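You operate a simulated robot arm through the tools that you are given. There is no shell and no other tool. Be economical: measure what you need, move in short steps, check, and stop when the job is done.

You are at the controls of a simulated robot arm. One attempt, no reset.

JOB
Move the light box's dish to the upper incubator drawer at 25.
Fine: lamp off; shut and latch the drawer, then set the knob.

Only the result counts: the job must be done as asked and must still hold three seconds after the hand-in. Knocking over, shifting, dropping, spilling or breaking anything else fails it.

ROBOT AND FRAMES
A 6-joint arm with a two-finger parallel gripper, fixed in place. Base frame: the origin is at the foot of the arm, x ahead of it, y to its left, z up. Units: m, degrees, N and s.
Its first joint turns from -66.0 to 66.0 degrees. Payload 2.7 kg.
The TCP is the grasp point between the finger pads, 0.023 m short of the fingertips. In the tool frame z runs along the fingers and y along their closing line. Largest opening 0.094 m; finger width 0.038, thickness 0.01; the body of the gripper, 0.054 by 0.096 m, starts 0.039 m behind the TCP.
Orientation is that of the tool frame in the base frame, as a unit quaternion [w, x, y, z]. With the fingers straight down and closing along the base's y, the tool's x points along the base's -x, its y along +y and its z along -z.

CONTROLS
- The arm moves only by the tool apply_moves. Its argument "rows" is a list that holds one entry, the list of rows, each a list of 7 numbers: the shift along the base's x, y, z in m, then the turn, a rotation vector about the base's x, y, z in degrees, then the finger opening in m, from 0 to 0.094. In form: [[[dx, dy, dz, ax, ay, az, grip], ...]]. A call has 1 to 12 rows; each row shifts and turns the commanded pose from where the row before left it. Each row takes 0.2 s and may step no farther than 0.05 m and 8.6 degrees from the row before; otherwise, or with a gripper value out of range, the whole call is refused. Where a pose cannot be reached the arm comes as near as it can. A force on the tool above 40 N (or 10 N above the force at the start of the call, whichever is more), or a blocked arm, ends the call early, and 0.2 s more pass. The fingers move at their own pace (about 0.045 m/s each) and stop on an object; they squeeze with about 44 N. The grip force told is the motor's: it shows also when the fingers shut on nothing. Time passes only in rows, and 0.2 s behind the last, so rows that do not move let the fingers close. It gives the time, the measured TCP pose, the force on the tool (base axes), the opening and the grip force at its end, in the units of the frame above (readings bear some noise), with the torque about the TCP (base axes, N m) and any sound that the robot's microphone picked up, and new pictures: "views" is both (left out), scene, wrist or none.
- Cameras (640 x 400 px; columns grow to the right, rows downward): "scene" is fixed at [0.0625, -0.4166, 1.4312]; the picture's right is [0.88, -0.47, 0.00], its down [-0.15, -0.27, -0.95] and it looks along [0.45, 0.84, -0.31] (base axes); focal length 323 px, centre (320, 200). "wrist" rides on the gripper at [0.086, 0.016, -0.074] in the tool frame; the picture's right is [-0.18, 0.98, 0.00], its down [-0.58, -0.11, -0.81] and it looks along [-0.79, -0.15, 0.59] (tool axes); focal length 243 px, centre (320, 200). There is no depth. A picture from a camera that has moved, and an enlarged one, comes with that camera's place and axes in the base frame and with its lens.
- inspect(camera, box): a new picture of the part [left, top, right, bottom] of that camera's present view, enlarged. The clock stands still meanwhile.
- hand_in(): hands the job in; it is judged then, once.

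Go step by step. Nothing tells you positions but the pictures and the camera data: compare them with the known pose of the tool, close in by small moves and look again before you grip or let go. The budget is 120 turns and 200 pictures, counting those below and the enlarged ones. Unless the task says otherwise, let go and move clear before handing in, and close with one line.

The tools are called after "Emit:" by a JSON object that holds its "api" and its "payload". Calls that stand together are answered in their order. apply_moves: Moves the arm, as the interface text tells. Its arguments: {"type":"object","properties":{"rows":{"type":"array"},"views":{"type":"string","enum":["both","scene","wrist","none"]}},"required":["rows"]} The other tools are called the same way: inspect (camera, box) takes an enlarged picture of a part of a camera's view; hand_in () hands the job in.

At the start:

```text
t: 0.0
tool_pos: [0.2613, 0.1341, 1.3454]
orientation: [0.0, -0.001, 1.0, 0.0]
force: [0.7, 0.5, 0.1]
moment: [-0.01, 0.01, -0.03]
grip_width: 0.0937
gripper_force: 0.2
```

scene: 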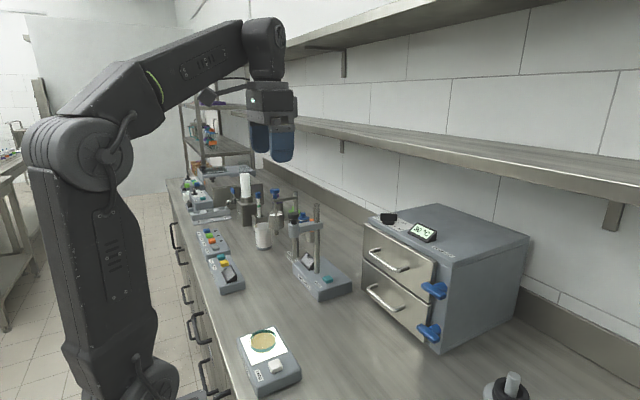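
wrist: 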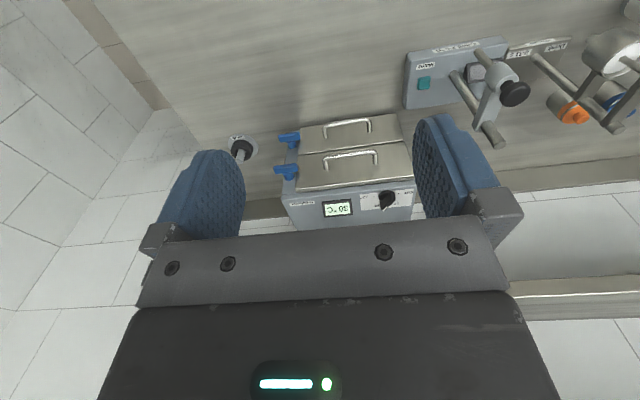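

I see a light box with a dish in the foreground, and an incubator with two drawers, blue latches, a display and a knob on top. I'll zoom in on both first.

Emit:
{"api": "inspect", "payload": {"camera": "scene", "box": [340, 190, 540, 360]}}

Emit:
{"api": "inspect", "payload": {"camera": "scene", "box": [190, 300, 340, 400]}}

Emit:
{"api": "inspect", "payload": {"camera": "wrist", "box": [220, 90, 440, 230]}}

```text
2.35 times, centred on (440, 275) of scene
camera zoom: at [0.0625, -0.4166, 1.4312], right [0.88, -0.47, 0.0], down [-0.15, -0.27, -0.95], along [0.45, 0.84, -0.31], focal length 759 px, centre (38, 24)
```

zoom: 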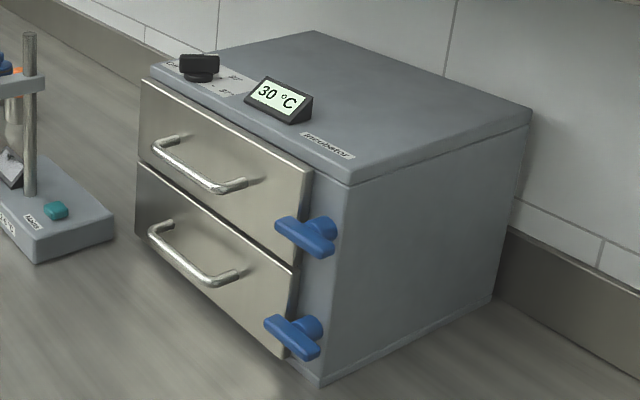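

```text
4.00 times, centred on (265, 350) of scene
camera zoom: at [0.0625, -0.4166, 1.4312], right [0.88, -0.47, 0.0], down [-0.15, -0.27, -0.95], along [0.45, 0.84, -0.31], focal length 1291 px, centre (540, -400)
```

zoom: 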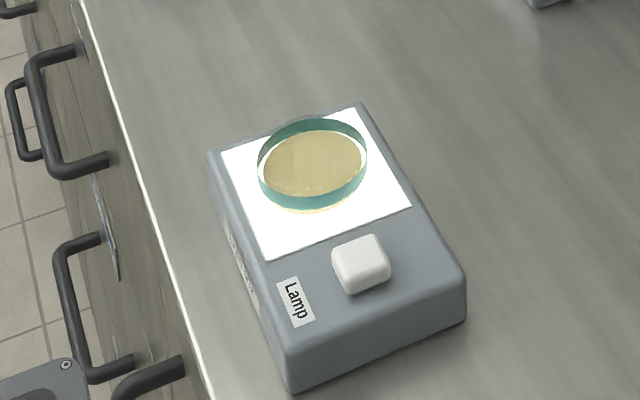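

```text
2.86 times, centred on (330, 160) of wrist
camera zoom: at [0.1748, 0.1495, 1.4201], right [0.18, 0.98, 0.0], down [0.58, -0.11, 0.81], along [0.79, -0.15, -0.59], focal length 693 px, centre (291, 314)
```

zoom: 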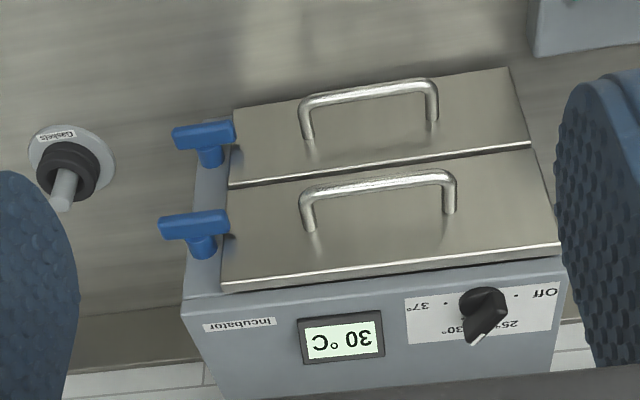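

The light box top is at about z 0.908, its switch near (0.224, 0.077) and the dish near (0.224, 0.157). I'll close the fingers and lower them to above the switch.

Emit:
{"api": "apply_moves", "payload": {"rows": [[[0, -0.02, -0.045, 0, 0, 0, 0], [0, -0.02, -0.045, 0, 0, 0, 0], [-0.01, -0.017, -0.045, 0, 0, 0, 0], [-0.01, 0, -0.045, 0, 0, 0, 0], [-0.01, 0, -0.045, 0, 0, 0, 0], [-0.006, 0, -0.045, 0, 0, 0, 0], [0, 0, -0.045, 0, 0, 0, 0], [0, 0, -0.03, 0, 0, 0, 0]]]}}

```text
t: 1.8
tool_pos: [0.2245, 0.0749, 1.002]
orientation: [0.0, 0.0, 1.0, 0.0]
force: [0.6, -0.2, 0.5]
moment: [-0.02, -0.01, -0.05]
grip_width: 0.0002
gripper_force: 42.2
camera wrist: at [0.1389, 0.0918, 1.0772], right [0.18, 0.98, 0.0], down [0.58, -0.11, 0.81], along [0.79, -0.15, -0.59], focal length 243 px, centre (320, 200)
```

scene: 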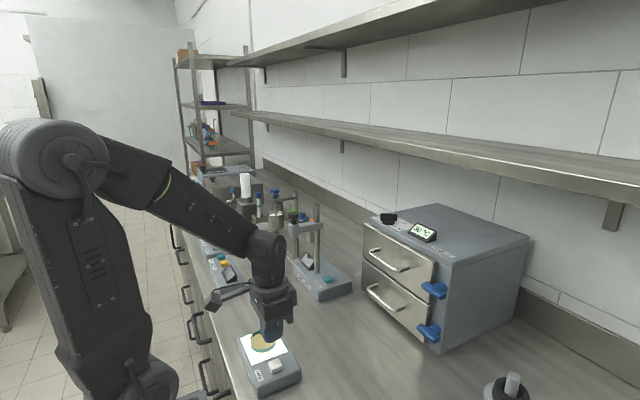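
wrist: 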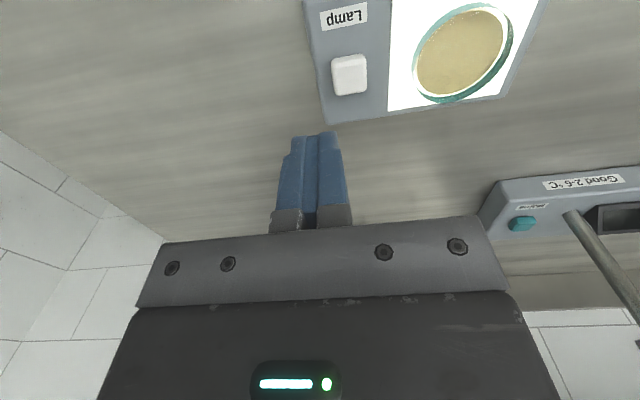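

The two cameras agree on the switch near (0.231, 0.096, 0.897) and the dish near (0.226, 0.169, 0.904). I'll move over the switch and look closer.

Emit:
{"api": "apply_moves", "payload": {"rows": [[[0.006, 0.021, -0.02, 0, 0, 0, 0], [0, 0, -0.02, 0, 0, 0, 0], [0, 0, 0, 0, 0, 0, 0]]]}}

Emit:
{"api": "inspect", "payload": {"camera": "scene", "box": [190, 300, 340, 400]}}

```text
t: 2.6
tool_pos: [0.2308, 0.097, 0.9619]
orientation: [0.0, 0.0, 1.0, 0.001]
force: [0.1, 1.1, 0.8]
moment: [0.01, 0.0, 0.02]
grip_width: 0.0
gripper_force: 42.0
camera wrist: at [0.1449, 0.1138, 1.0364], right [0.18, 0.98, 0.0], down [0.58, -0.11, 0.81], along [0.79, -0.15, -0.59], focal length 243 px, centre (320, 200)
```

scene: 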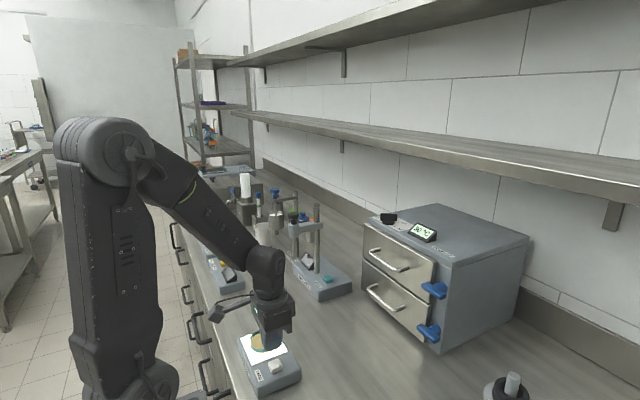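
wrist: 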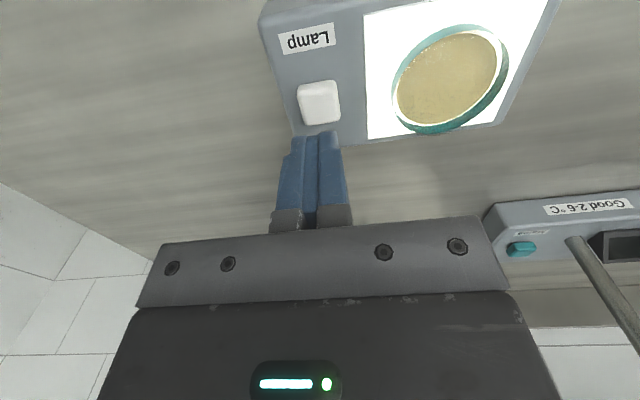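

```text
4.00 times, centred on (265, 350) of scene
camera zoom: at [0.0625, -0.4166, 1.4312], right [0.88, -0.47, 0.0], down [-0.15, -0.27, -0.95], along [0.45, 0.84, -0.31], focal length 1291 px, centre (540, -400)
```

zoom: 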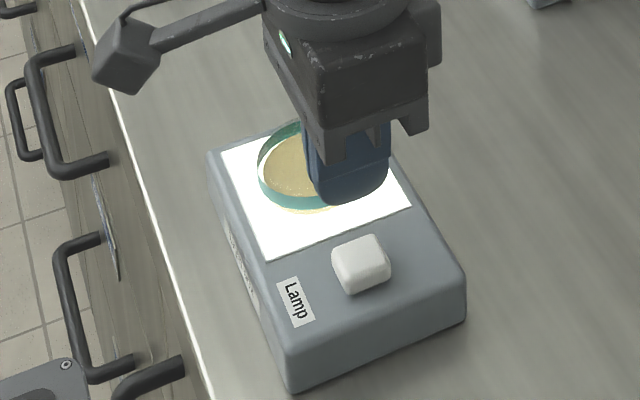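

The fingertips are above the switch, about 4 cm up. I'll press down in small steps.

Emit:
{"api": "apply_moves", "payload": {"rows": [[[-0.001, -0.001, -0.015, 0, 0, 0, 0], [0, 0, -0.008, 0, 0, 0, 0], [0, 0, -0.005, 0, 0, 0, 0], [0, 0, -0.004, 0, 0, 0, 0]]]}}

Emit:
{"api": "inspect", "payload": {"camera": "scene", "box": [190, 300, 340, 400]}}

```text
t: 3.6
tool_pos: [0.2296, 0.0962, 0.9279]
orientation: [0.0, 0.0, 1.0, 0.0]
force: [-0.5, -0.5, -1.4]
moment: [-0.04, 0.01, 0.0]
grip_width: 0.0
gripper_force: 42.0
camera wrist: at [0.1441, 0.112, 1.0029], right [0.18, 0.98, 0.0], down [0.58, -0.11, 0.81], along [0.79, -0.15, -0.59], focal length 243 px, centre (320, 200)
```

scene: 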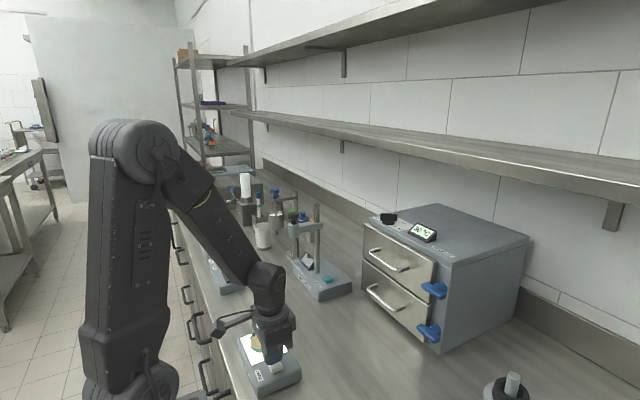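
wrist: 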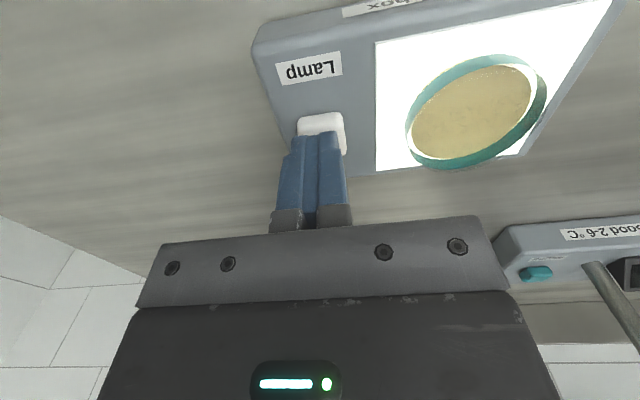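

```text
4.00 times, centred on (265, 350) of scene
camera zoom: at [0.0625, -0.4166, 1.4312], right [0.88, -0.47, 0.0], down [-0.15, -0.27, -0.95], along [0.45, 0.84, -0.31], focal length 1291 px, centre (540, -400)
```

zoom: 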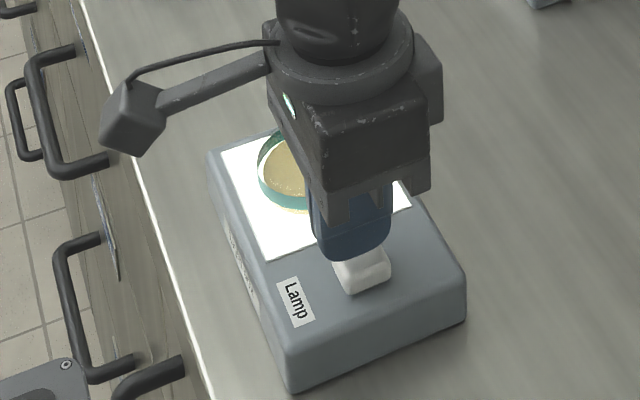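

The tip is almost on the button, which lies a few mm further toward -y. I'll shift slightly and press until something clicks.

Emit:
{"api": "apply_moves", "payload": {"rows": [[[-0.001, -0.003, -0.003, 0, 0, 0, 0], [0, 0, -0.003, 0, 0, 0, 0], [0, 0, -0.003, 0, 0, 0, 0]]], "views": "wrist"}}

```text
t: 4.4
tool_pos: [0.2289, 0.0926, 0.9181]
orientation: [0.001, 0.001, 1.0, 0.0]
force: [-0.3, -0.2, 0.3]
moment: [-0.01, 0.01, 0.01]
grip_width: 0.0
gripper_force: 42.8
camera wrist: at [0.1428, 0.1087, 0.9944], right [0.18, 0.98, 0.0], down [0.58, -0.11, 0.81], along [0.79, -0.15, -0.59], focal length 243 px, centre (320, 200)
```

wrist: 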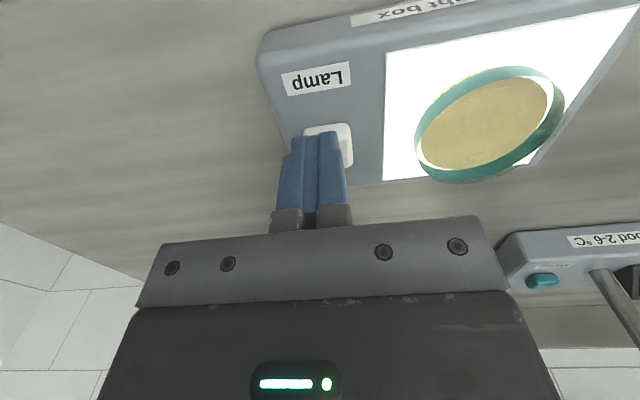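

Still no contact and no click. I'll continue down in 2 mm steps.

Emit:
{"api": "apply_moves", "payload": {"rows": [[[0, 0.002, -0.003, 0, 0, 0, 0], [0, 0, -0.002, 0, 0, 0, 0], [0, 0, -0.002, 0, 0, 0, 0]]], "views": "wrist"}}

```text
t: 5.2
tool_pos: [0.2298, 0.095, 0.9113]
orientation: [0.0, 0.0, 1.0, 0.0]
force: [-4.3, 0.0, 16.8]
moment: [-0.06, 0.04, -0.1]
grip_width: 0.0001
gripper_force: 42.2
heard: click
camera wrist: at [0.1426, 0.1108, 0.9871], right [0.18, 0.98, 0.0], down [0.58, -0.11, 0.81], along [0.79, -0.15, -0.59], focal length 243 px, centre (320, 200)
```

wrist: 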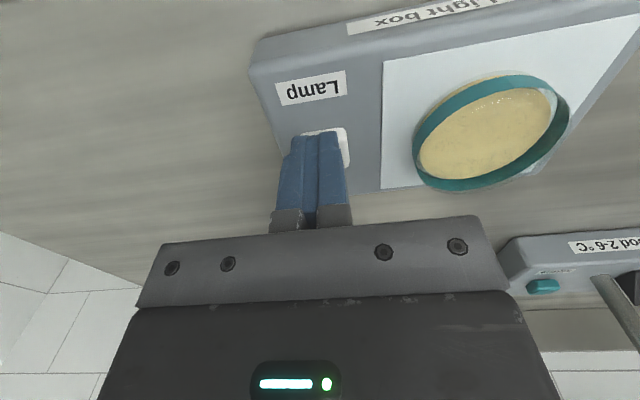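

The click came and the lamp is off. I'll lift up, move ahead and pitch the tool so the wrist camera looks at the incubator front.

Emit:
{"api": "apply_moves", "payload": {"rows": [[[0, 0, 0.04, 0, 0, 0, 0], [0, -0.01, 0.045, 0, 0, 0, 0], [0.01, -0.01, 0.045, 0, -8, 0, 0], [0.02, -0.01, 0.045, 0, -8, 0, 0], [0.02, -0.01, 0.04, 0, -8, 0, 0], [0.02, 0, 0.03, 0, -8, 0, 0], [0.02, 0, 0, 0, -8, 0, 0], [0, 0, 0, 0, 0, 0, 0]]]}}

```text
refused: row 4 steps farther than a row can; nothing moved
```

Emit:
{"api": "apply_moves", "payload": {"rows": [[[0, 0, 0.04, 0, 0, 0, 0], [0, -0.01, 0.045, 0, 0, 0, 0], [0.01, -0.01, 0.04, 0, -8, 0, 0], [0.02, -0.01, 0.04, 0, -8, 0, 0], [0.02, -0.01, 0.04, 0, -8, 0, 0], [0.02, 0, 0.03, 0, -8, 0, 0], [0.02, 0, 0, 0, -8, 0, 0], [0, 0, 0, 0, 0, 0, 0]]]}}

```text
t: 7.0
tool_pos: [0.3184, 0.0557, 1.1481]
orientation: [0.343, -0.001, 0.939, 0.0]
force: [0.1, 0.0, 1.0]
moment: [-0.02, -0.02, 0.04]
grip_width: 0.0
gripper_force: 42.8
camera wrist: at [0.2046, 0.0716, 1.1506], right [0.14, 0.98, 0.12], down [-0.07, -0.11, 0.99], along [0.99, -0.15, 0.06], focal length 243 px, centre (320, 200)
```

scene: 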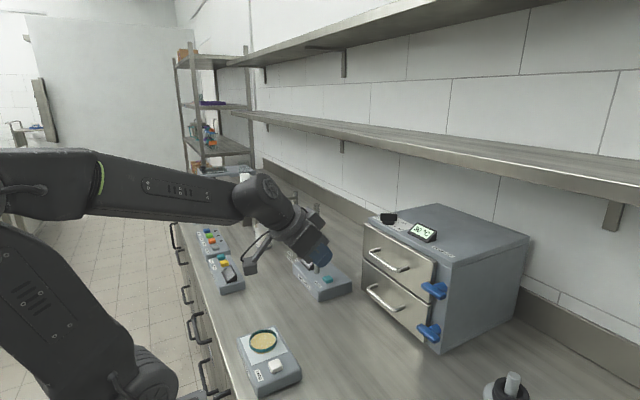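
wrist: 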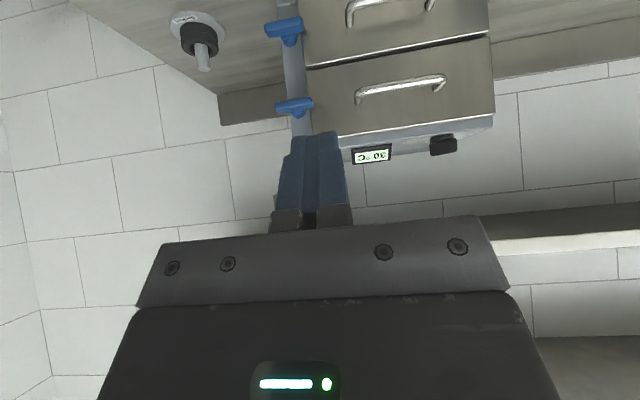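

Emit:
{"api": "inspect", "payload": {"camera": "wrist", "box": [240, 0, 500, 163]}}

Emit:
{"api": "inspect", "payload": {"camera": "scene", "box": [350, 200, 470, 350]}}

```text
2.45 times, centred on (370, 82) of wrist
camera zoom: at [0.2046, 0.0716, 1.1506], right [0.14, 0.98, 0.12], down [-0.07, -0.11, 0.99], along [0.99, -0.15, 0.06], focal length 595 px, centre (197, 491)
```

zoom: 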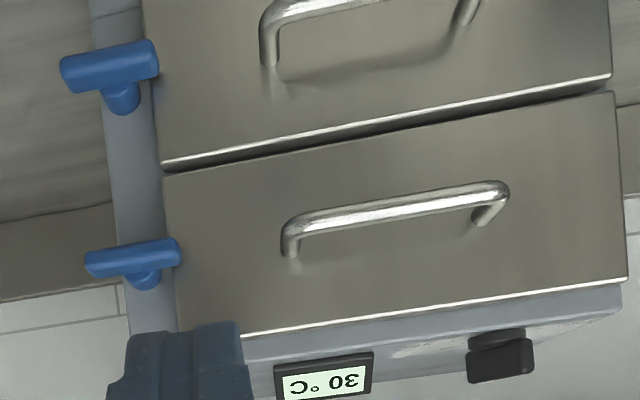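

```text
2.67 times, centred on (410, 275) of scene
camera zoom: at [0.0625, -0.4166, 1.4312], right [0.88, -0.47, 0.0], down [-0.15, -0.27, -0.95], along [0.45, 0.84, -0.31], focal length 861 px, centre (80, 0)
```

zoom: 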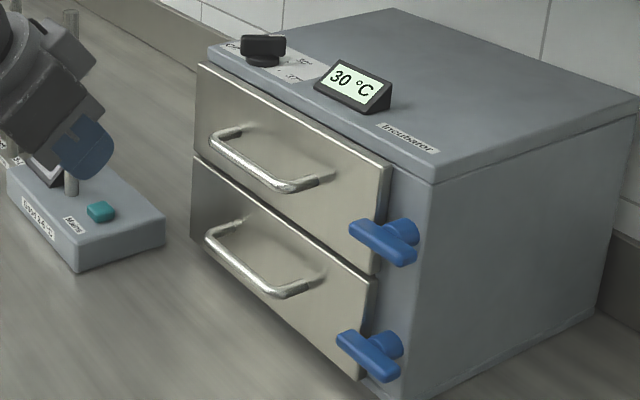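

Both latches are horizontal across the drawer edges, so they are latched. I place the upper latch bar at about (0.559, -0.003, 1.032) and the upper handle bar at x≈0.539, y 0.09–0.20, z≈1.036. I'll bring the tool horizontal in front of the upper latch.

Emit:
{"api": "apply_moves", "payload": {"rows": [[[0.015, -0.009, -0.019, 0, -8.4, 0, 0], [0.015, -0.009, -0.019, 0, -8.4, 0, 0], [0.015, -0.009, -0.019, 0, -8.3, 0, 0], [0.015, -0.009, -0.019, 0, -8.3, 0, 0.02], [0.015, -0.009, -0.019, 0, -8.3, 0, 0.04], [0.015, -0.01, -0.019, 0, -8.3, 0, 0.04], [0, 0, 0, 8, 0, 0, 0.04], [0, 0, 0, 8, 0, 0, 0.04], [0, 0, 0, 8, 0, 0, 0.04], [0, 0, 0, 8, 0, 0, 0.04]]]}}

```text
t: 9.2
tool_pos: [0.4111, 0.0852, 1.0754]
orientation: [0.68, 0.015, 0.733, -0.024]
force: [0.2, 0.5, -0.4]
moment: [0.01, -0.04, 0.03]
grip_width: 0.0402
gripper_force: 0.1
out of reach, approached as far as the arm can: row 2, 3, 4, 5, 6, 7, 8, 9, 10
camera wrist: at [0.3325, 0.1045, 0.9949], right [0.07, 0.98, 0.17], down [-0.77, -0.06, 0.64], along [0.64, -0.17, 0.75], focal length 243 px, centre (320, 200)
```

scene: 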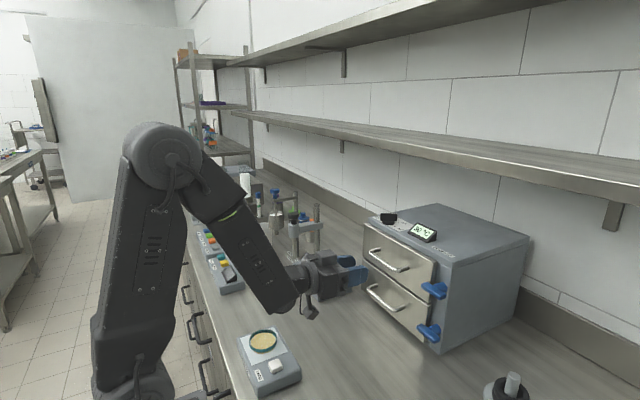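
wrist: 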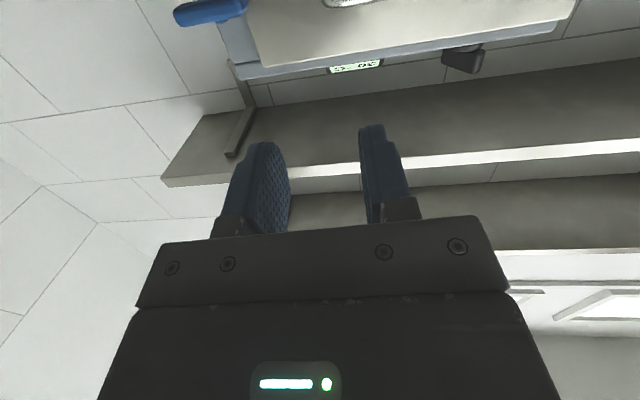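

The arm can't take this pose so close in; the wrist seems to hit a limit. I'll undo the roll, move outward and see whether the horizontal tool is reachable farther out.

Emit:
{"api": "apply_moves", "payload": {"rows": [[[0.01, 0, 0.01, -8, 0, 0, 0.04], [0.01, 0, 0.01, -8, 0, 0, 0.04], [0.01, 0, 0, -8, 0, 0, 0.04], [0.01, 0, 0, -8, 0, 0, 0.04], [0.005, 0, 0, 0, 0, 0, 0.04]]], "views": "scene"}}

```text
t: 10.4
tool_pos: [0.4559, 0.0859, 1.0955]
orientation: [0.658, -0.174, 0.698, -0.224]
force: [-0.3, -0.2, 1.0]
moment: [-0.01, 0.01, -0.01]
grip_width: 0.0397
gripper_force: 0.1
```

scene: 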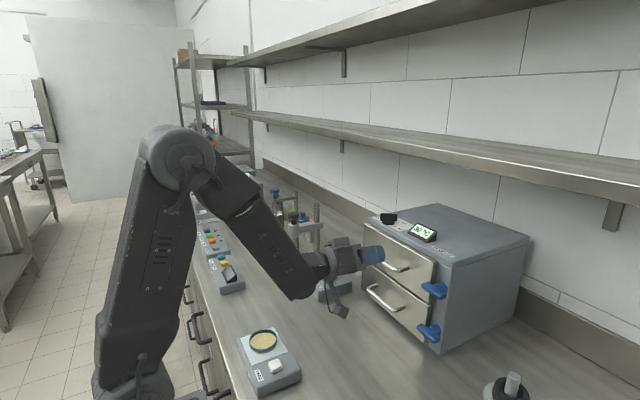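

That worked: at x=0.456 the tool is horizontal with about -30° of roll. I'll keep rolling to -90° so the fingers close vertically, while moving toward the latch line.

Emit:
{"api": "apply_moves", "payload": {"rows": [[[0, -0.013, 0, -8.4, 0, 0, 0.04], [0, -0.013, -0.007, -8.4, 0, 0, 0.04], [0, -0.013, -0.007, -8.4, 0, 0, 0.04], [0, -0.013, -0.007, -8.4, 0, 0, 0.04], [0, -0.013, -0.007, -8.4, 0, 0, 0.04], [0, -0.013, -0.007, -8.4, 0, 0, 0.04], [0, -0.01, -0.007, -8.4, 0, 0, 0.04]]]}}

```text
t: 12.0
tool_pos: [0.445, 0.0868, 1.0631]
orientation: [-0.486, 0.474, -0.499, 0.54]
force: [0.3, -0.8, 0.0]
moment: [0.02, -0.02, 0.02]
grip_width: 0.0397
gripper_force: 0.0
out of reach, approached as far as the arm can: row 2, 3, 4, 5, 6, 7
camera wrist: at [0.3656, 0.0058, 1.0453], right [0.07, 0.15, -0.99], down [-0.76, 0.65, 0.05], along [0.65, 0.75, 0.16], focal length 243 px, centre (320, 200)
```

scene: 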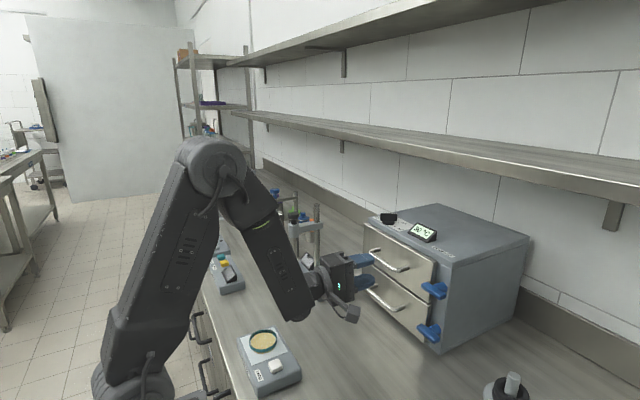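
wrist: 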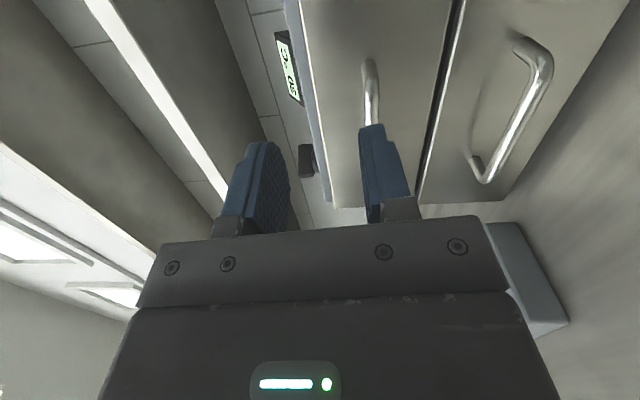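

The limit seems to be the inner reach with a horizontal tool, so I'll move farther out while going toward y=0, keeping clear of the handle and latch.

Emit:
{"api": "apply_moves", "payload": {"rows": [[[0.012, -0.008, 0.01, 0, 0, 0, 0.04], [0.015, -0.012, 0, 0, 0, 0, 0.04], [0.01, -0.02, 0, 0, 0, 0, 0.04], [0.005, -0.02, 0, 0, 0, 0, 0.04], [0, -0.02, 0, 0, 0, 0, 0.04]]]}}

```text
t: 13.2
tool_pos: [0.4791, 0.0903, 1.0814]
orientation: [-0.486, 0.473, -0.5, 0.539]
force: [0.0, 0.0, 0.4]
moment: [-0.02, 0.0, -0.01]
grip_width: 0.0399
gripper_force: 0.0
out of reach, approached as far as the arm can: row 1, 2, 3, 4, 5
camera wrist: at [0.3988, 0.0087, 1.0633], right [0.07, 0.16, -0.99], down [-0.76, 0.65, 0.05], along [0.65, 0.75, 0.16], focal length 243 px, centre (320, 200)
```

scene: 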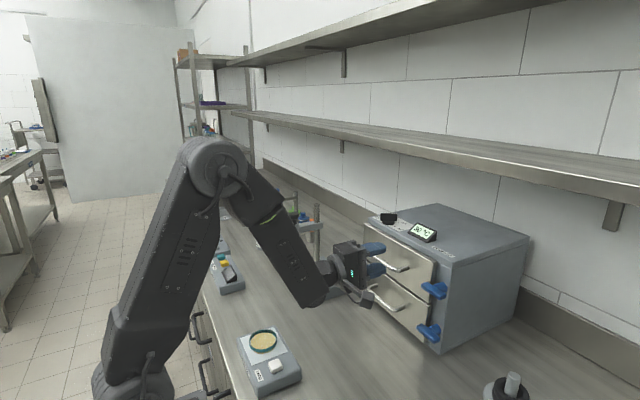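
wrist: 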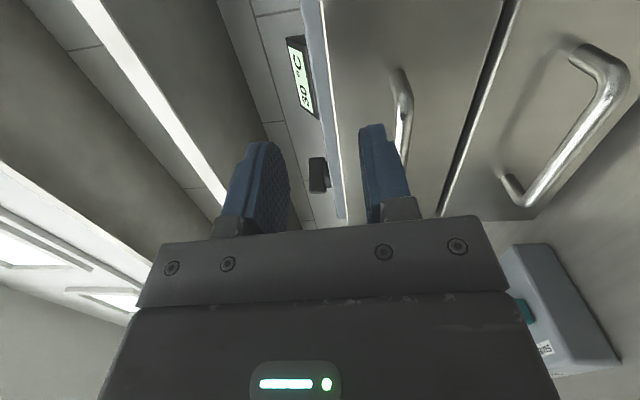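

y refuses to drop and the reached points keep a constant y/x, which points to a joint limit tied to heading. I'll test whether yawing the tool slightly to the right frees it.

Emit:
{"api": "apply_moves", "payload": {"rows": [[[-0.005, -0.015, 0, 0, 0, -5, 0.04], [0, -0.015, 0, 0, 0, -5, 0.04], [0, -0.015, 0, 0, 0, -5, 0.04]]], "views": "none"}}

```text
t: 14.0
tool_pos: [0.4744, 0.0465, 1.0817]
orientation: [-0.413, 0.406, -0.555, 0.597]
force: [0.2, -0.5, -0.1]
moment: [-0.02, 0.01, -0.01]
grip_width: 0.04
gripper_force: 0.1
```

Yawing frees it, so a forearm-roll joint limit is at play: I entered the horizontal pose from the wrong wrist branch. I'll go back to tool-down, centre at y≈0 in plane, and then pitch up straight so the wrist passes through cleanly.

Emit:
{"api": "apply_moves", "payload": {"rows": [[[-0.015, 0, 0.015, 2.76, 7.98, 0, 0.04], [-0.015, 0, 0.015, 2.76, 7.98, 0, 0.04], [-0.015, 0, 0.015, 2.76, 7.98, 0, 0.04], [-0.015, 0, 0.015, 2.76, 7.98, 0, 0.04], [-0.01, 0, 0.01, 2.76, 7.98, 0, 0.04], [0, 0, 0.01, 2.76, 7.98, 0, 0.04], [0, 0, 0.01, 2.76, 7.98, 0, 0.04], [0, 0, 0.01, 2.76, 7.98, 0, 0.04], [0, 0, 0.01, 2.76, 7.98, 0, 0.04], [0, 0, 0.01, 2.76, 7.98, 0, 0.04], [0, 0, 0.01, 2.76, 7.98, 0, 0.04]]], "views": "scene"}}

```text
t: 16.4
tool_pos: [0.4046, 0.0461, 1.209]
orientation: [-0.001, -0.59, 0.807, -0.001]
force: [-0.9, 0.2, 0.4]
moment: [-0.01, -0.01, -0.02]
grip_width: 0.0401
gripper_force: 0.0
```

scene: 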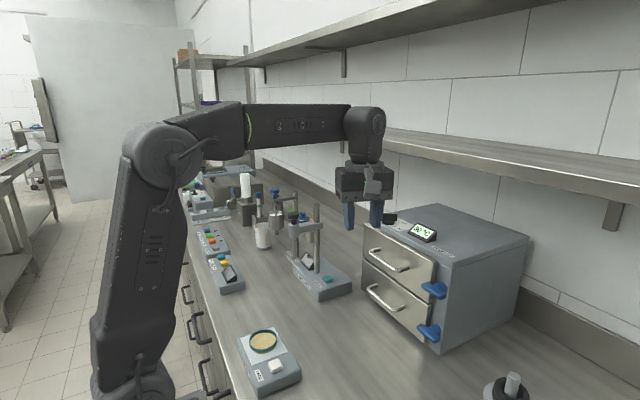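

Tool down with the wrist in plane again. I'll square it up at y=0, then pitch up straight in plane.

Emit:
{"api": "apply_moves", "payload": {"rows": [[[0, -0.016, 0, 0, 0, 5.9, 0.04], [0, -0.016, 0, 0, 0, 5.9, 0.04], [0, -0.014, 0, 0, 0, 5.9, 0.04], [0, 0, 0, 0, 0, 0, 0.04]]], "views": "none"}}

Emit:
{"api": "apply_moves", "payload": {"rows": [[[0, 0, 0, 0, -8.2, 0, 0.04], [0, 0, 0, 0, -8.2, 0, 0.04], [0.005, 0, -0.005, 0, -8.2, 0, 0.04], [0.005, 0, -0.01, 0, -8.2, 0, 0.04], [0.005, 0, -0.01, 0, -8.2, 0, 0.04], [0.005, 0, -0.01, 0, -8.2, 0, 0.04], [0.005, 0, -0.01, 0, -8.2, 0, 0.04], [0.005, 0, -0.01, 0, -8.2, 0, 0.04], [0.01, 0, -0.01, 0, -8.2, 0, 0.04], [0.01, 0, -0.01, 0, -8.2, 0, 0.04], [0.01, 0, -0.01, 0, -8, 0, 0.04]]]}}

```text
t: 17.4
tool_pos: [0.4032, -0.0024, 1.2113]
orientation: [-0.001, 0.707, -0.707, 0.003]
force: [-0.2, 0.1, -0.2]
moment: [-0.01, 0.02, 0.03]
grip_width: 0.0398
gripper_force: 0.1
```

```text
t: 19.8
tool_pos: [0.4527, -0.0037, 1.1284]
orientation: [-0.47, 0.551, -0.527, 0.443]
force: [-0.1, 0.0, 0.2]
moment: [-0.02, -0.05, -0.04]
grip_width: 0.0402
gripper_force: 0.0
out of reach, approached as far as the arm can: row 7, 8, 9
camera wrist: at [0.382, -0.0946, 1.1239], right [-0.17, 0.18, -0.97], down [-0.81, 0.54, 0.24], along [0.57, 0.82, 0.05], focal length 243 px, centre (320, 200)
```

scene: 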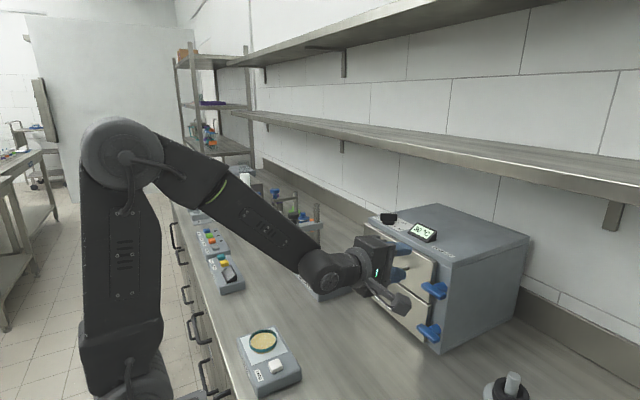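
wrist: 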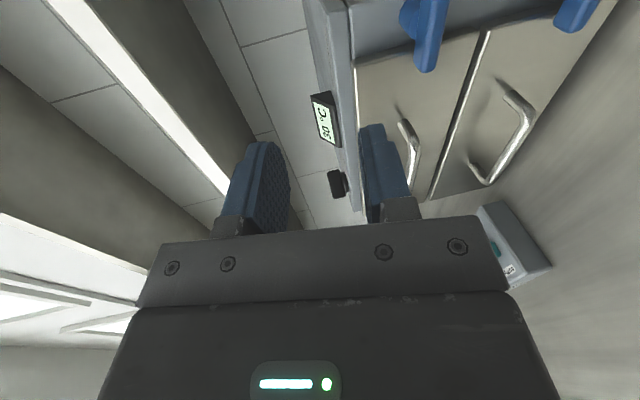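

Now y≈0 works. The tool is about 9° short of horizontal, so I'll continue to line up with the latch at z≈1.033, staying back at x≈0.49.

Emit:
{"api": "apply_moves", "payload": {"rows": [[[0.008, 0, -0.015, 0, 0, -3, 0.04], [0.008, 0, -0.02, 0, -3, -2, 0.04], [0.008, 0, -0.02, 0, -3, 0, 0.04], [0.008, 0, -0.02, 0, -2, 0, 0.04], [0.005, 0, -0.02, 0, 0, 0, 0.04], [0, 0, 0, 0, 0, 0, 0.04]]]}}

```text
t: 21.2
tool_pos: [0.4921, -0.0034, 1.0325]
orientation: [0.487, -0.494, 0.518, -0.5]
force: [-0.1, -0.1, 0.0]
moment: [0.02, 0.01, 0.0]
grip_width: 0.0399
gripper_force: 0.1
camera wrist: at [0.4129, -0.0875, 1.0181], right [-0.02, 0.2, -0.98], down [-0.78, 0.61, 0.14], along [0.62, 0.77, 0.14], focal length 243 px, centre (320, 200)
```

scene: 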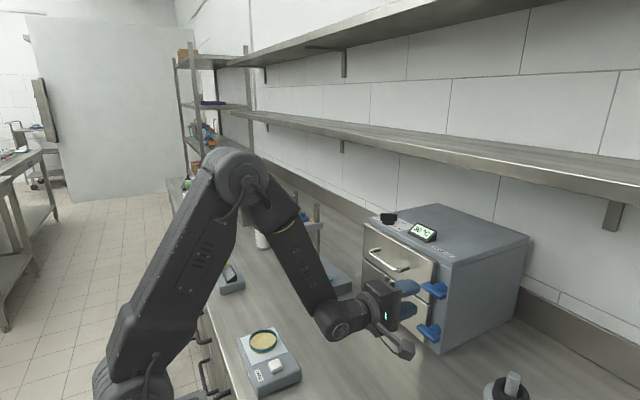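
wrist: 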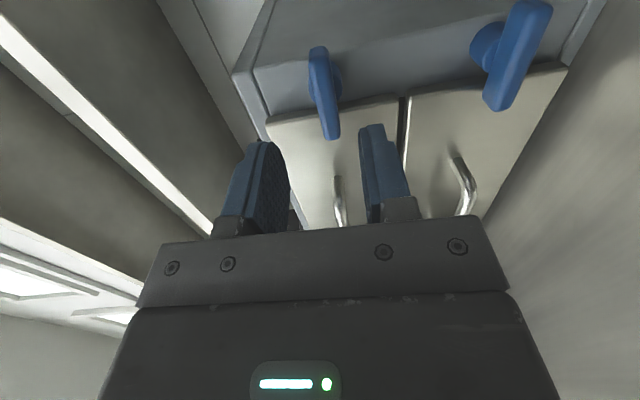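

Horizontal and lined up. The latch bar appears at z≈1.027, y≈-0.006, so I'll creep forward until the fingers straddle it.

Emit:
{"api": "apply_moves", "payload": {"rows": [[[0.015, -0.001, -0.0055, 0, 0, 0, 0.04], [0.015, -0.001, 0, 0, -1, 0, 0.04], [0.01, 0, 0, 0, 0, 0, 0.04], [0, 0, 0, 0, 0, 0, 0.04]]]}}

Emit:
{"api": "inspect", "payload": {"camera": "wrist", "box": [200, 0, 520, 200]}}

Emit:
{"api": "inspect", "payload": {"camera": "scene", "box": [350, 230, 478, 350]}}

```text
t: 22.2
tool_pos: [0.5298, -0.0064, 1.0279]
orientation: [0.492, -0.491, 0.513, -0.504]
force: [0.6, -0.4, -0.2]
moment: [0.01, -0.02, 0.02]
grip_width: 0.0399
gripper_force: 0.1
camera wrist: at [0.4525, -0.0894, 1.012], right [0.0, 0.2, -0.98], down [-0.78, 0.61, 0.12], along [0.62, 0.77, 0.15], focal length 243 px, centre (320, 200)
```

scene: 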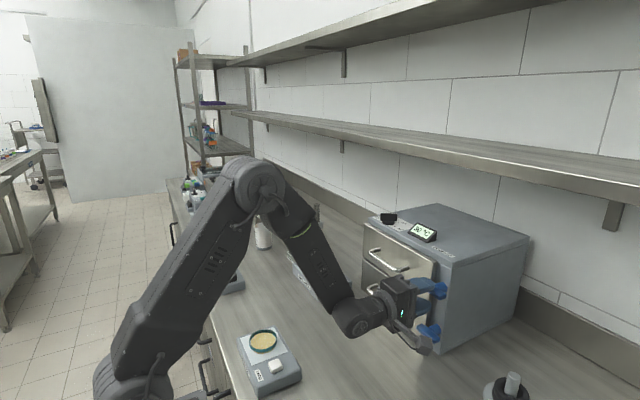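
wrist: 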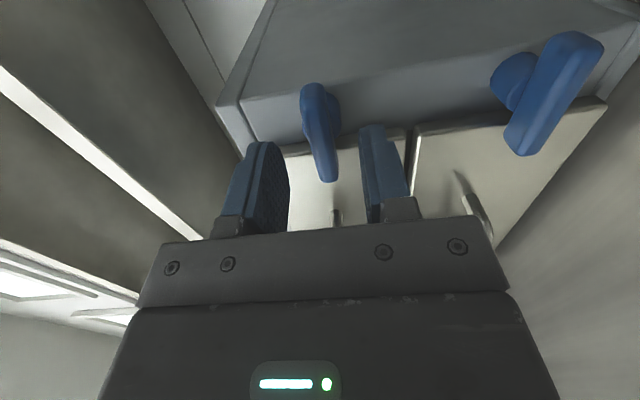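

```text
2.00 times, centred on (360, 100) of wrist
camera zoom: at [0.4525, -0.0894, 1.012], right [0.0, 0.2, -0.98], down [-0.78, 0.61, 0.12], along [0.62, 0.77, 0.15], focal length 485 px, centre (240, 400)
```

zoom: 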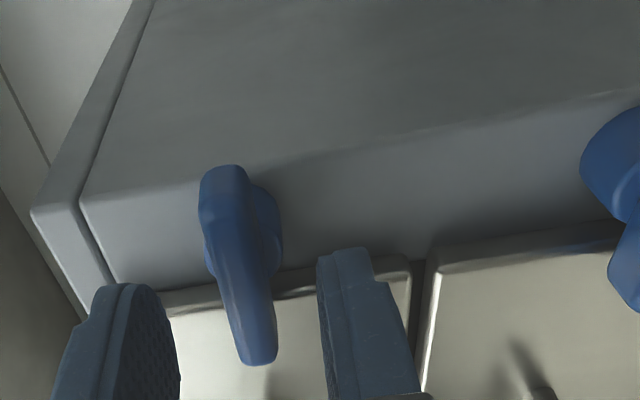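

```text
3.33 times, centred on (414, 290) of scene
camera zoom: at [0.0625, -0.4166, 1.4312], right [0.88, -0.47, 0.0], down [-0.15, -0.27, -0.95], along [0.45, 0.84, -0.31], focal length 1076 px, centre (7, -100)
```

zoom: 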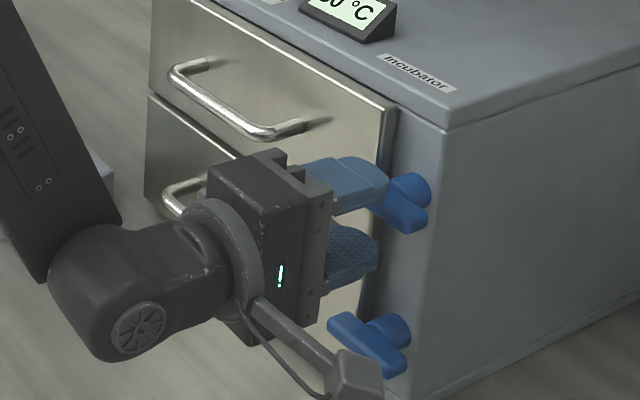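

The bar sits midway between the fingers. I'll advance 2 cm and close on it.

Emit:
{"api": "apply_moves", "payload": {"rows": [[[0.01, 0, 0, 0, 0, 0, 0.04], [0.01, 0, 0, 0, 0, 0, 0.04], [0.003, 0, 0, 0, 0, 0, 0.04], [0, 0, 0, 0, 0, 0, 0.0], [0, 0, 0, 0, 0, 0, 0.0], [0, 0, 0, 0, 0, 0, 0.0]]]}}

```text
t: 23.6
tool_pos: [0.5524, -0.0048, 1.0272]
orientation: [0.491, -0.49, 0.514, -0.504]
force: [4.1, -1.2, -7.6]
moment: [0.01, -0.76, 0.11]
grip_width: 0.0131
gripper_force: 45.2
camera wrist: at [0.4746, -0.0894, 1.0114], right [0.0, 0.2, -0.98], down [-0.78, 0.61, 0.12], along [0.62, 0.77, 0.15], focal length 243 px, centre (320, 200)
```

scene: 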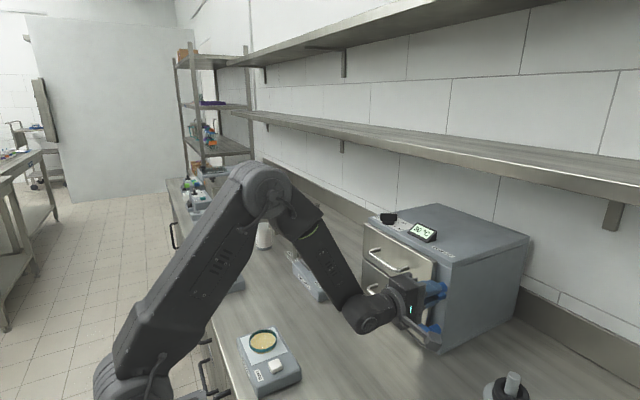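
wrist: 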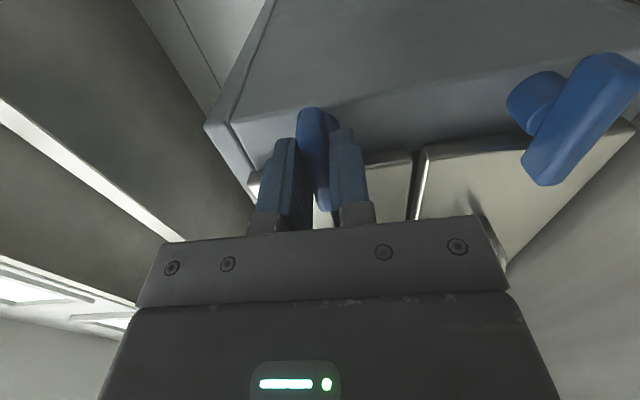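

Gripped at 13 mm. I'll relax 2 mm downward and try a small turn, reading the torque to find which way the latch turns.

Emit:
{"api": "apply_moves", "payload": {"rows": [[[0, 0, -0.002, 0, 0, 0, 0], [0, 0, 0, 5, 0, 0, 0], [0, 0, 0, 5, 0, 0, 0]]], "views": "none"}}

```text
t: 24.4
tool_pos: [0.5525, -0.0051, 1.0262]
orientation: [0.534, -0.446, 0.555, -0.457]
force: [-13.9, 9.2, 4.0]
moment: [-0.05, -0.62, -1.29]
grip_width: 0.0134
gripper_force: 45.0
```

It turns freely that way. I'll continue.

Emit:
{"api": "apply_moves", "payload": {"rows": [[[0, 0, 0, 8, 0, 0, 0], [0, 0, 0, 8, 0, 0, 0], [0, 0, 0, 8, 0, 0, 0], [0, 0, 0, 8, 0, 0, 0]]]}}

```text
t: 25.4
tool_pos: [0.5524, -0.0052, 1.0262]
orientation: [0.635, -0.282, 0.66, -0.285]
force: [-23.5, 8.2, 5.9]
moment: [-0.06, -1.35, 0.22]
grip_width: 0.0128
gripper_force: 45.5
camera wrist: at [0.4747, -0.0565, 0.9584], right [0.0, 0.8, -0.6], down [-0.78, 0.37, 0.5], along [0.62, 0.47, 0.63], focal length 243 px, centre (320, 200)
```

scene: 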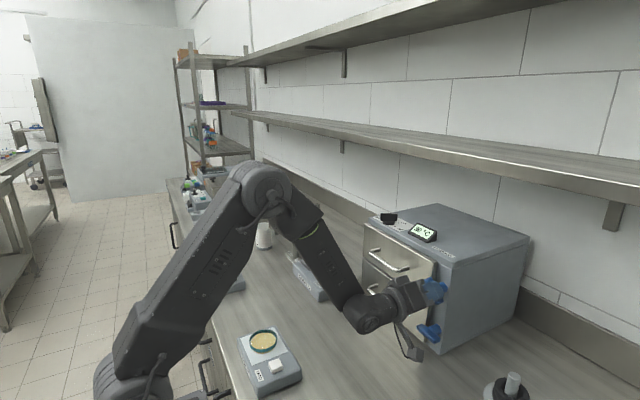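
wrist: 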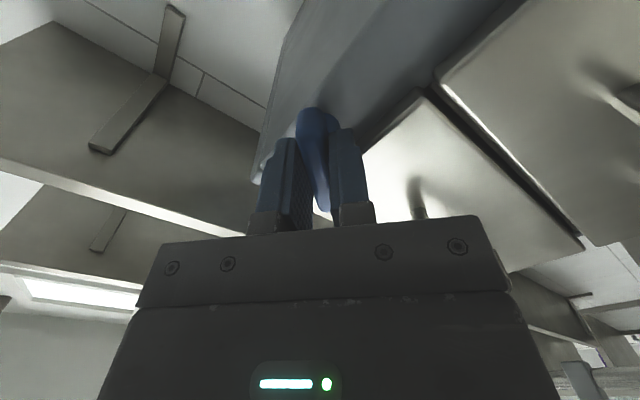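

It's halfway. The tool is being pushed back, so I'll ease off 2 mm and complete the turn.

Emit:
{"api": "apply_moves", "payload": {"rows": [[[-0.002, 0, 0, 8, 0, 0, 0], [0, 0, 0, 8, 0, 0, 0], [0, 0, 0, 8, 0, 0, 0], [0, 0, 0, 8, 0, 0, 0], [0, 0, 0, 8, 0, 0, 0], [0, 0, 0, 5, 0, 0, 0]]]}}

```text
t: 26.8
tool_pos: [0.5513, -0.0034, 1.0258]
orientation: [0.694, -0.019, 0.72, -0.009]
force: [30.8, 17.5, -7.9]
moment: [-0.06, 0.19, -0.7]
grip_width: 0.0133
gripper_force: 44.7
camera wrist: at [0.4744, 0.0073, 0.942], right [0.0, 0.99, 0.15], down [-0.78, -0.09, 0.62], along [0.62, -0.11, 0.77], focal length 243 px, centre (320, 200)
```

scene: 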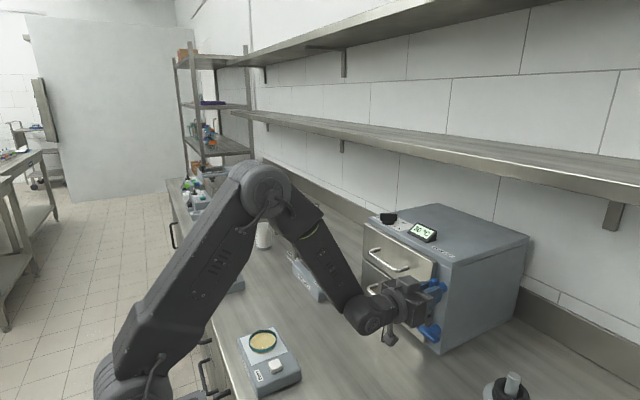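
wrist: 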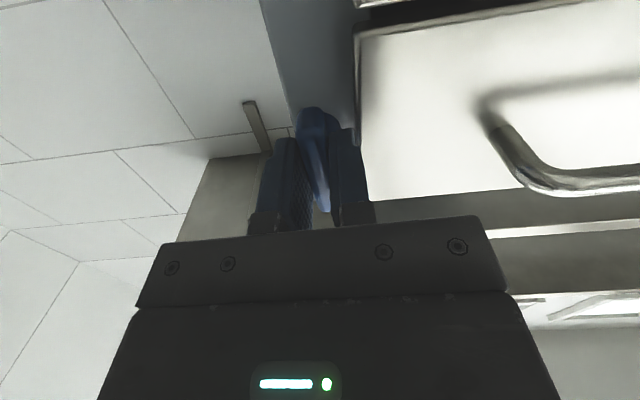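

The latch is vertical now. I'll open the fingers, back off and check it.

Emit:
{"api": "apply_moves", "payload": {"rows": [[[0, 0, 0, 0, 0, 0, 0.04], [0, 0, 0, 0, 0, 0, 0.04], [-0.02, 0, 0, 0, 0, 0, 0.04], [-0.03, 0, 0, 0, 0, 0, 0.04], [0, 0, 0, 0, 0, 0, 0.04]]]}}

Emit:
{"api": "inspect", "payload": {"camera": "scene", "box": [340, 190, 500, 350]}}

```text
t: 28.0
tool_pos: [0.4988, -0.0064, 1.0261]
orientation: [0.695, -0.017, 0.719, -0.011]
force: [-0.2, 0.2, 0.6]
moment: [0.0, -0.02, 0.01]
grip_width: 0.04
gripper_force: 0.1
camera wrist: at [0.4219, 0.0055, 0.9422], right [0.0, 0.99, 0.14], down [-0.78, -0.09, 0.61], along [0.62, -0.11, 0.78], focal length 243 px, centre (320, 200)
```

scene: 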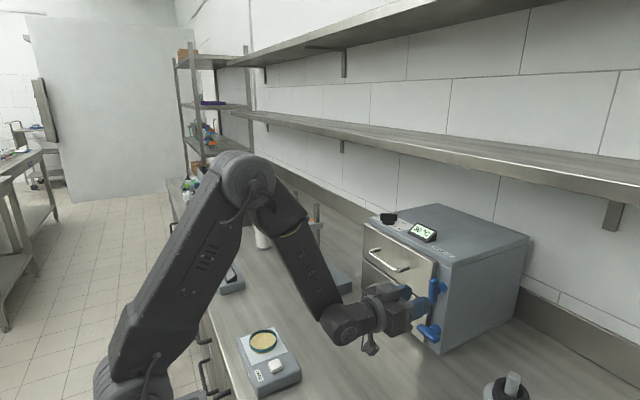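
wrist: 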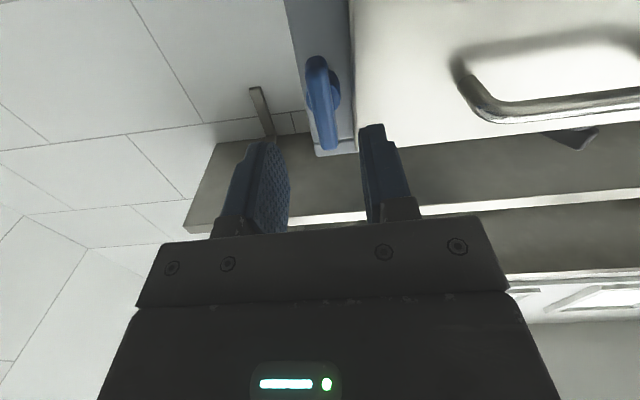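

```text
2.50 times, centred on (420, 270) of scene
camera zoom: at [0.0625, -0.4166, 1.4312], right [0.88, -0.47, 0.0], down [-0.15, -0.27, -0.95], along [0.45, 0.84, -0.31], focal length 807 px, centre (70, 25)
```

zoom: 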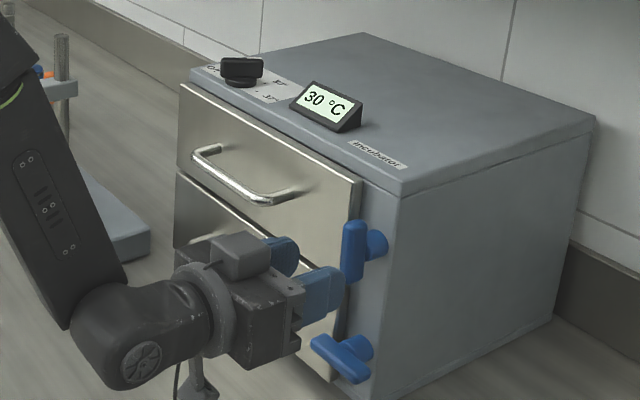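

The upper latch is vertical, so the drawer is free. Next I'll back up, tilt the tool to about 45° down and roll it so the fingers can straddle the handle bar.

Emit:
{"api": "apply_moves", "payload": {"rows": [[[-0.01, 0.01, 0.018, 0, 7.5, 0, 0.03], [-0.01, 0.01, 0.018, 0, 7.5, 0, 0.03], [-0.01, 0.01, 0.018, 0, 7.5, 0, 0.03], [-0.01, 0.01, 0.018, 0, 7.5, 0, 0.03], [-0.01, 0.01, 0.018, 0, 7.5, 0, 0.03], [-0.01, 0.01, 0.018, 0, 7.5, 0, 0.03]]], "views": "none"}}

Emit:
{"api": "apply_moves", "payload": {"rows": [[[0, 0.01, 0, -5.8, 0, 5.8, 0.03], [0, 0.01, 0, -5.8, 0, 5.8, 0.03], [0, 0.01, 0, -5.8, 0, 5.8, 0.03], [0, 0.01, 0, -5.8, 0, 5.8, 0.03], [0, 0.01, 0, -5.8, 0, 5.8, 0.03], [0, 0.01, 0, -5.8, 0, 5.8, 0.03], [0, 0.01, 0, -5.8, 0, 5.8, 0.03], [0, 0.01, 0, -5.8, 0, 5.8, 0.03], [0, 0.01, 0, -5.8, 0, 5.8, 0.03], [0, 0, 0, -5.8, 0, 5.8, 0.03], [0, 0, 0, -5.8, 0, 5.8, 0.03]]]}}

```text
t: 29.4
tool_pos: [0.4535, 0.0107, 1.0789]
orientation: [0.486, -0.015, 0.874, -0.018]
force: [-0.1, 0.4, 0.3]
moment: [0.02, 0.04, 0.01]
grip_width: 0.0299
gripper_force: 0.0
out of reach, approached as far as the arm can: row 4, 5, 6
```

```text
t: 31.8
tool_pos: [0.4281, 0.1125, 1.0274]
orientation: [-0.348, 0.647, -0.637, 0.235]
force: [-0.5, 0.7, -0.4]
moment: [0.02, 0.02, 0.0]
grip_width: 0.0299
gripper_force: 0.1
out of reach, approached as far as the arm can: row 1, 8, 9, 10, 11
camera wrist: at [0.3683, 0.0156, 1.0529], right [-0.66, 0.23, -0.71], down [-0.58, 0.45, 0.68], along [0.48, 0.86, -0.16], focal length 243 px, centre (320, 200)
```

scene: 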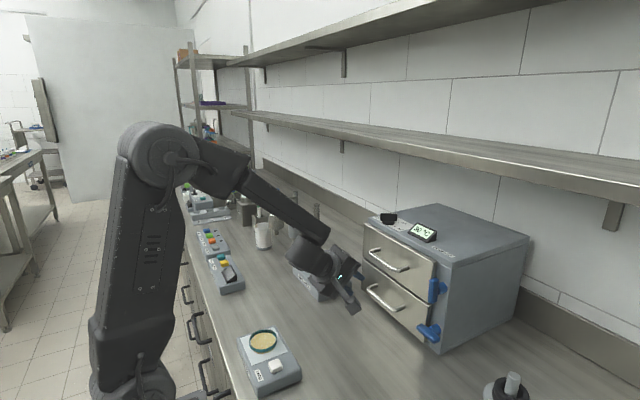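
wrist: 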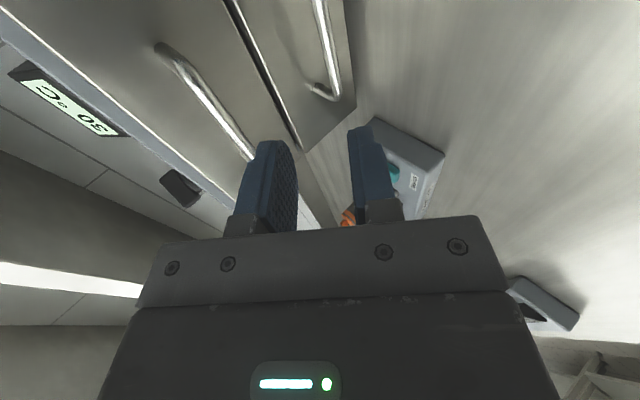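

The arm slid lower while re-orienting but the attitude is good (about 40° down, fingers closing in the vertical plane). I'll move to the pre-grasp point up-back of the handle and trim the yaw.

Emit:
{"api": "apply_moves", "payload": {"rows": [[[0, 0, 0.025, 0, 0, -3, 0.03], [0.01, 0.01, 0.025, 0, 0, -4, 0.03], [0.02, 0.01, 0.01, 0, 0, -4, 0.03], [0.02, 0.01, 0, 0, 0, -3, 0.03], [0.01, 0, 0, 0, 0, 0, 0.03]]]}}

Emit:
{"api": "inspect", "payload": {"camera": "scene", "box": [330, 190, 470, 320]}}

```text
t: 33.0
tool_pos: [0.4706, 0.1447, 1.0295]
orientation: [0.317, -0.562, 0.713, -0.274]
force: [0.0, 0.0, 0.2]
moment: [-0.01, -0.02, -0.01]
grip_width: 0.0299
gripper_force: 0.2
out of reach, approached as far as the arm can: row 1, 2, 3, 4, 5
camera wrist: at [0.3892, 0.0657, 1.0536], right [-0.59, 0.39, -0.71], down [-0.45, 0.57, 0.69], along [0.68, 0.72, -0.16], focal length 243 px, centre (320, 200)
```

scene: 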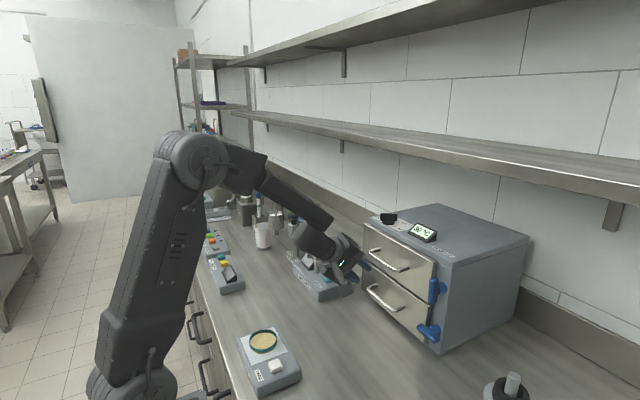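
wrist: 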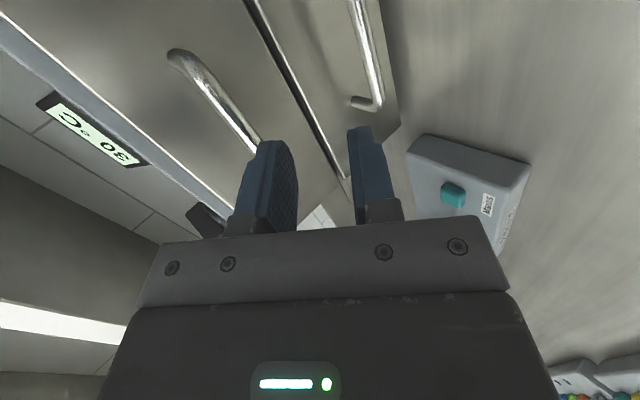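

```text
3.08 times, centred on (400, 255) of scene
camera zoom: at [0.0625, -0.4166, 1.4312], right [0.88, -0.47, 0.0], down [-0.15, -0.27, -0.95], along [0.45, 0.84, -0.31], focal length 993 px, centre (74, 31)
```

zoom: 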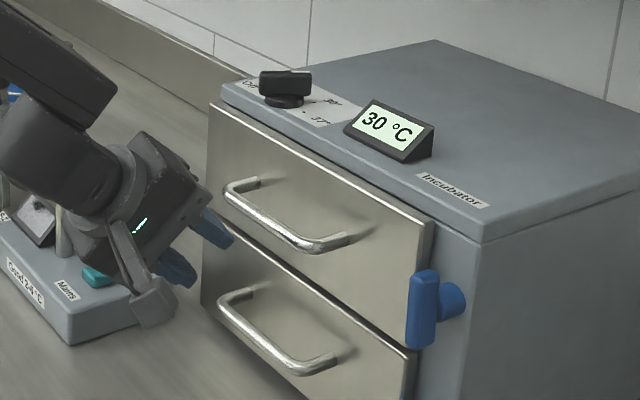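

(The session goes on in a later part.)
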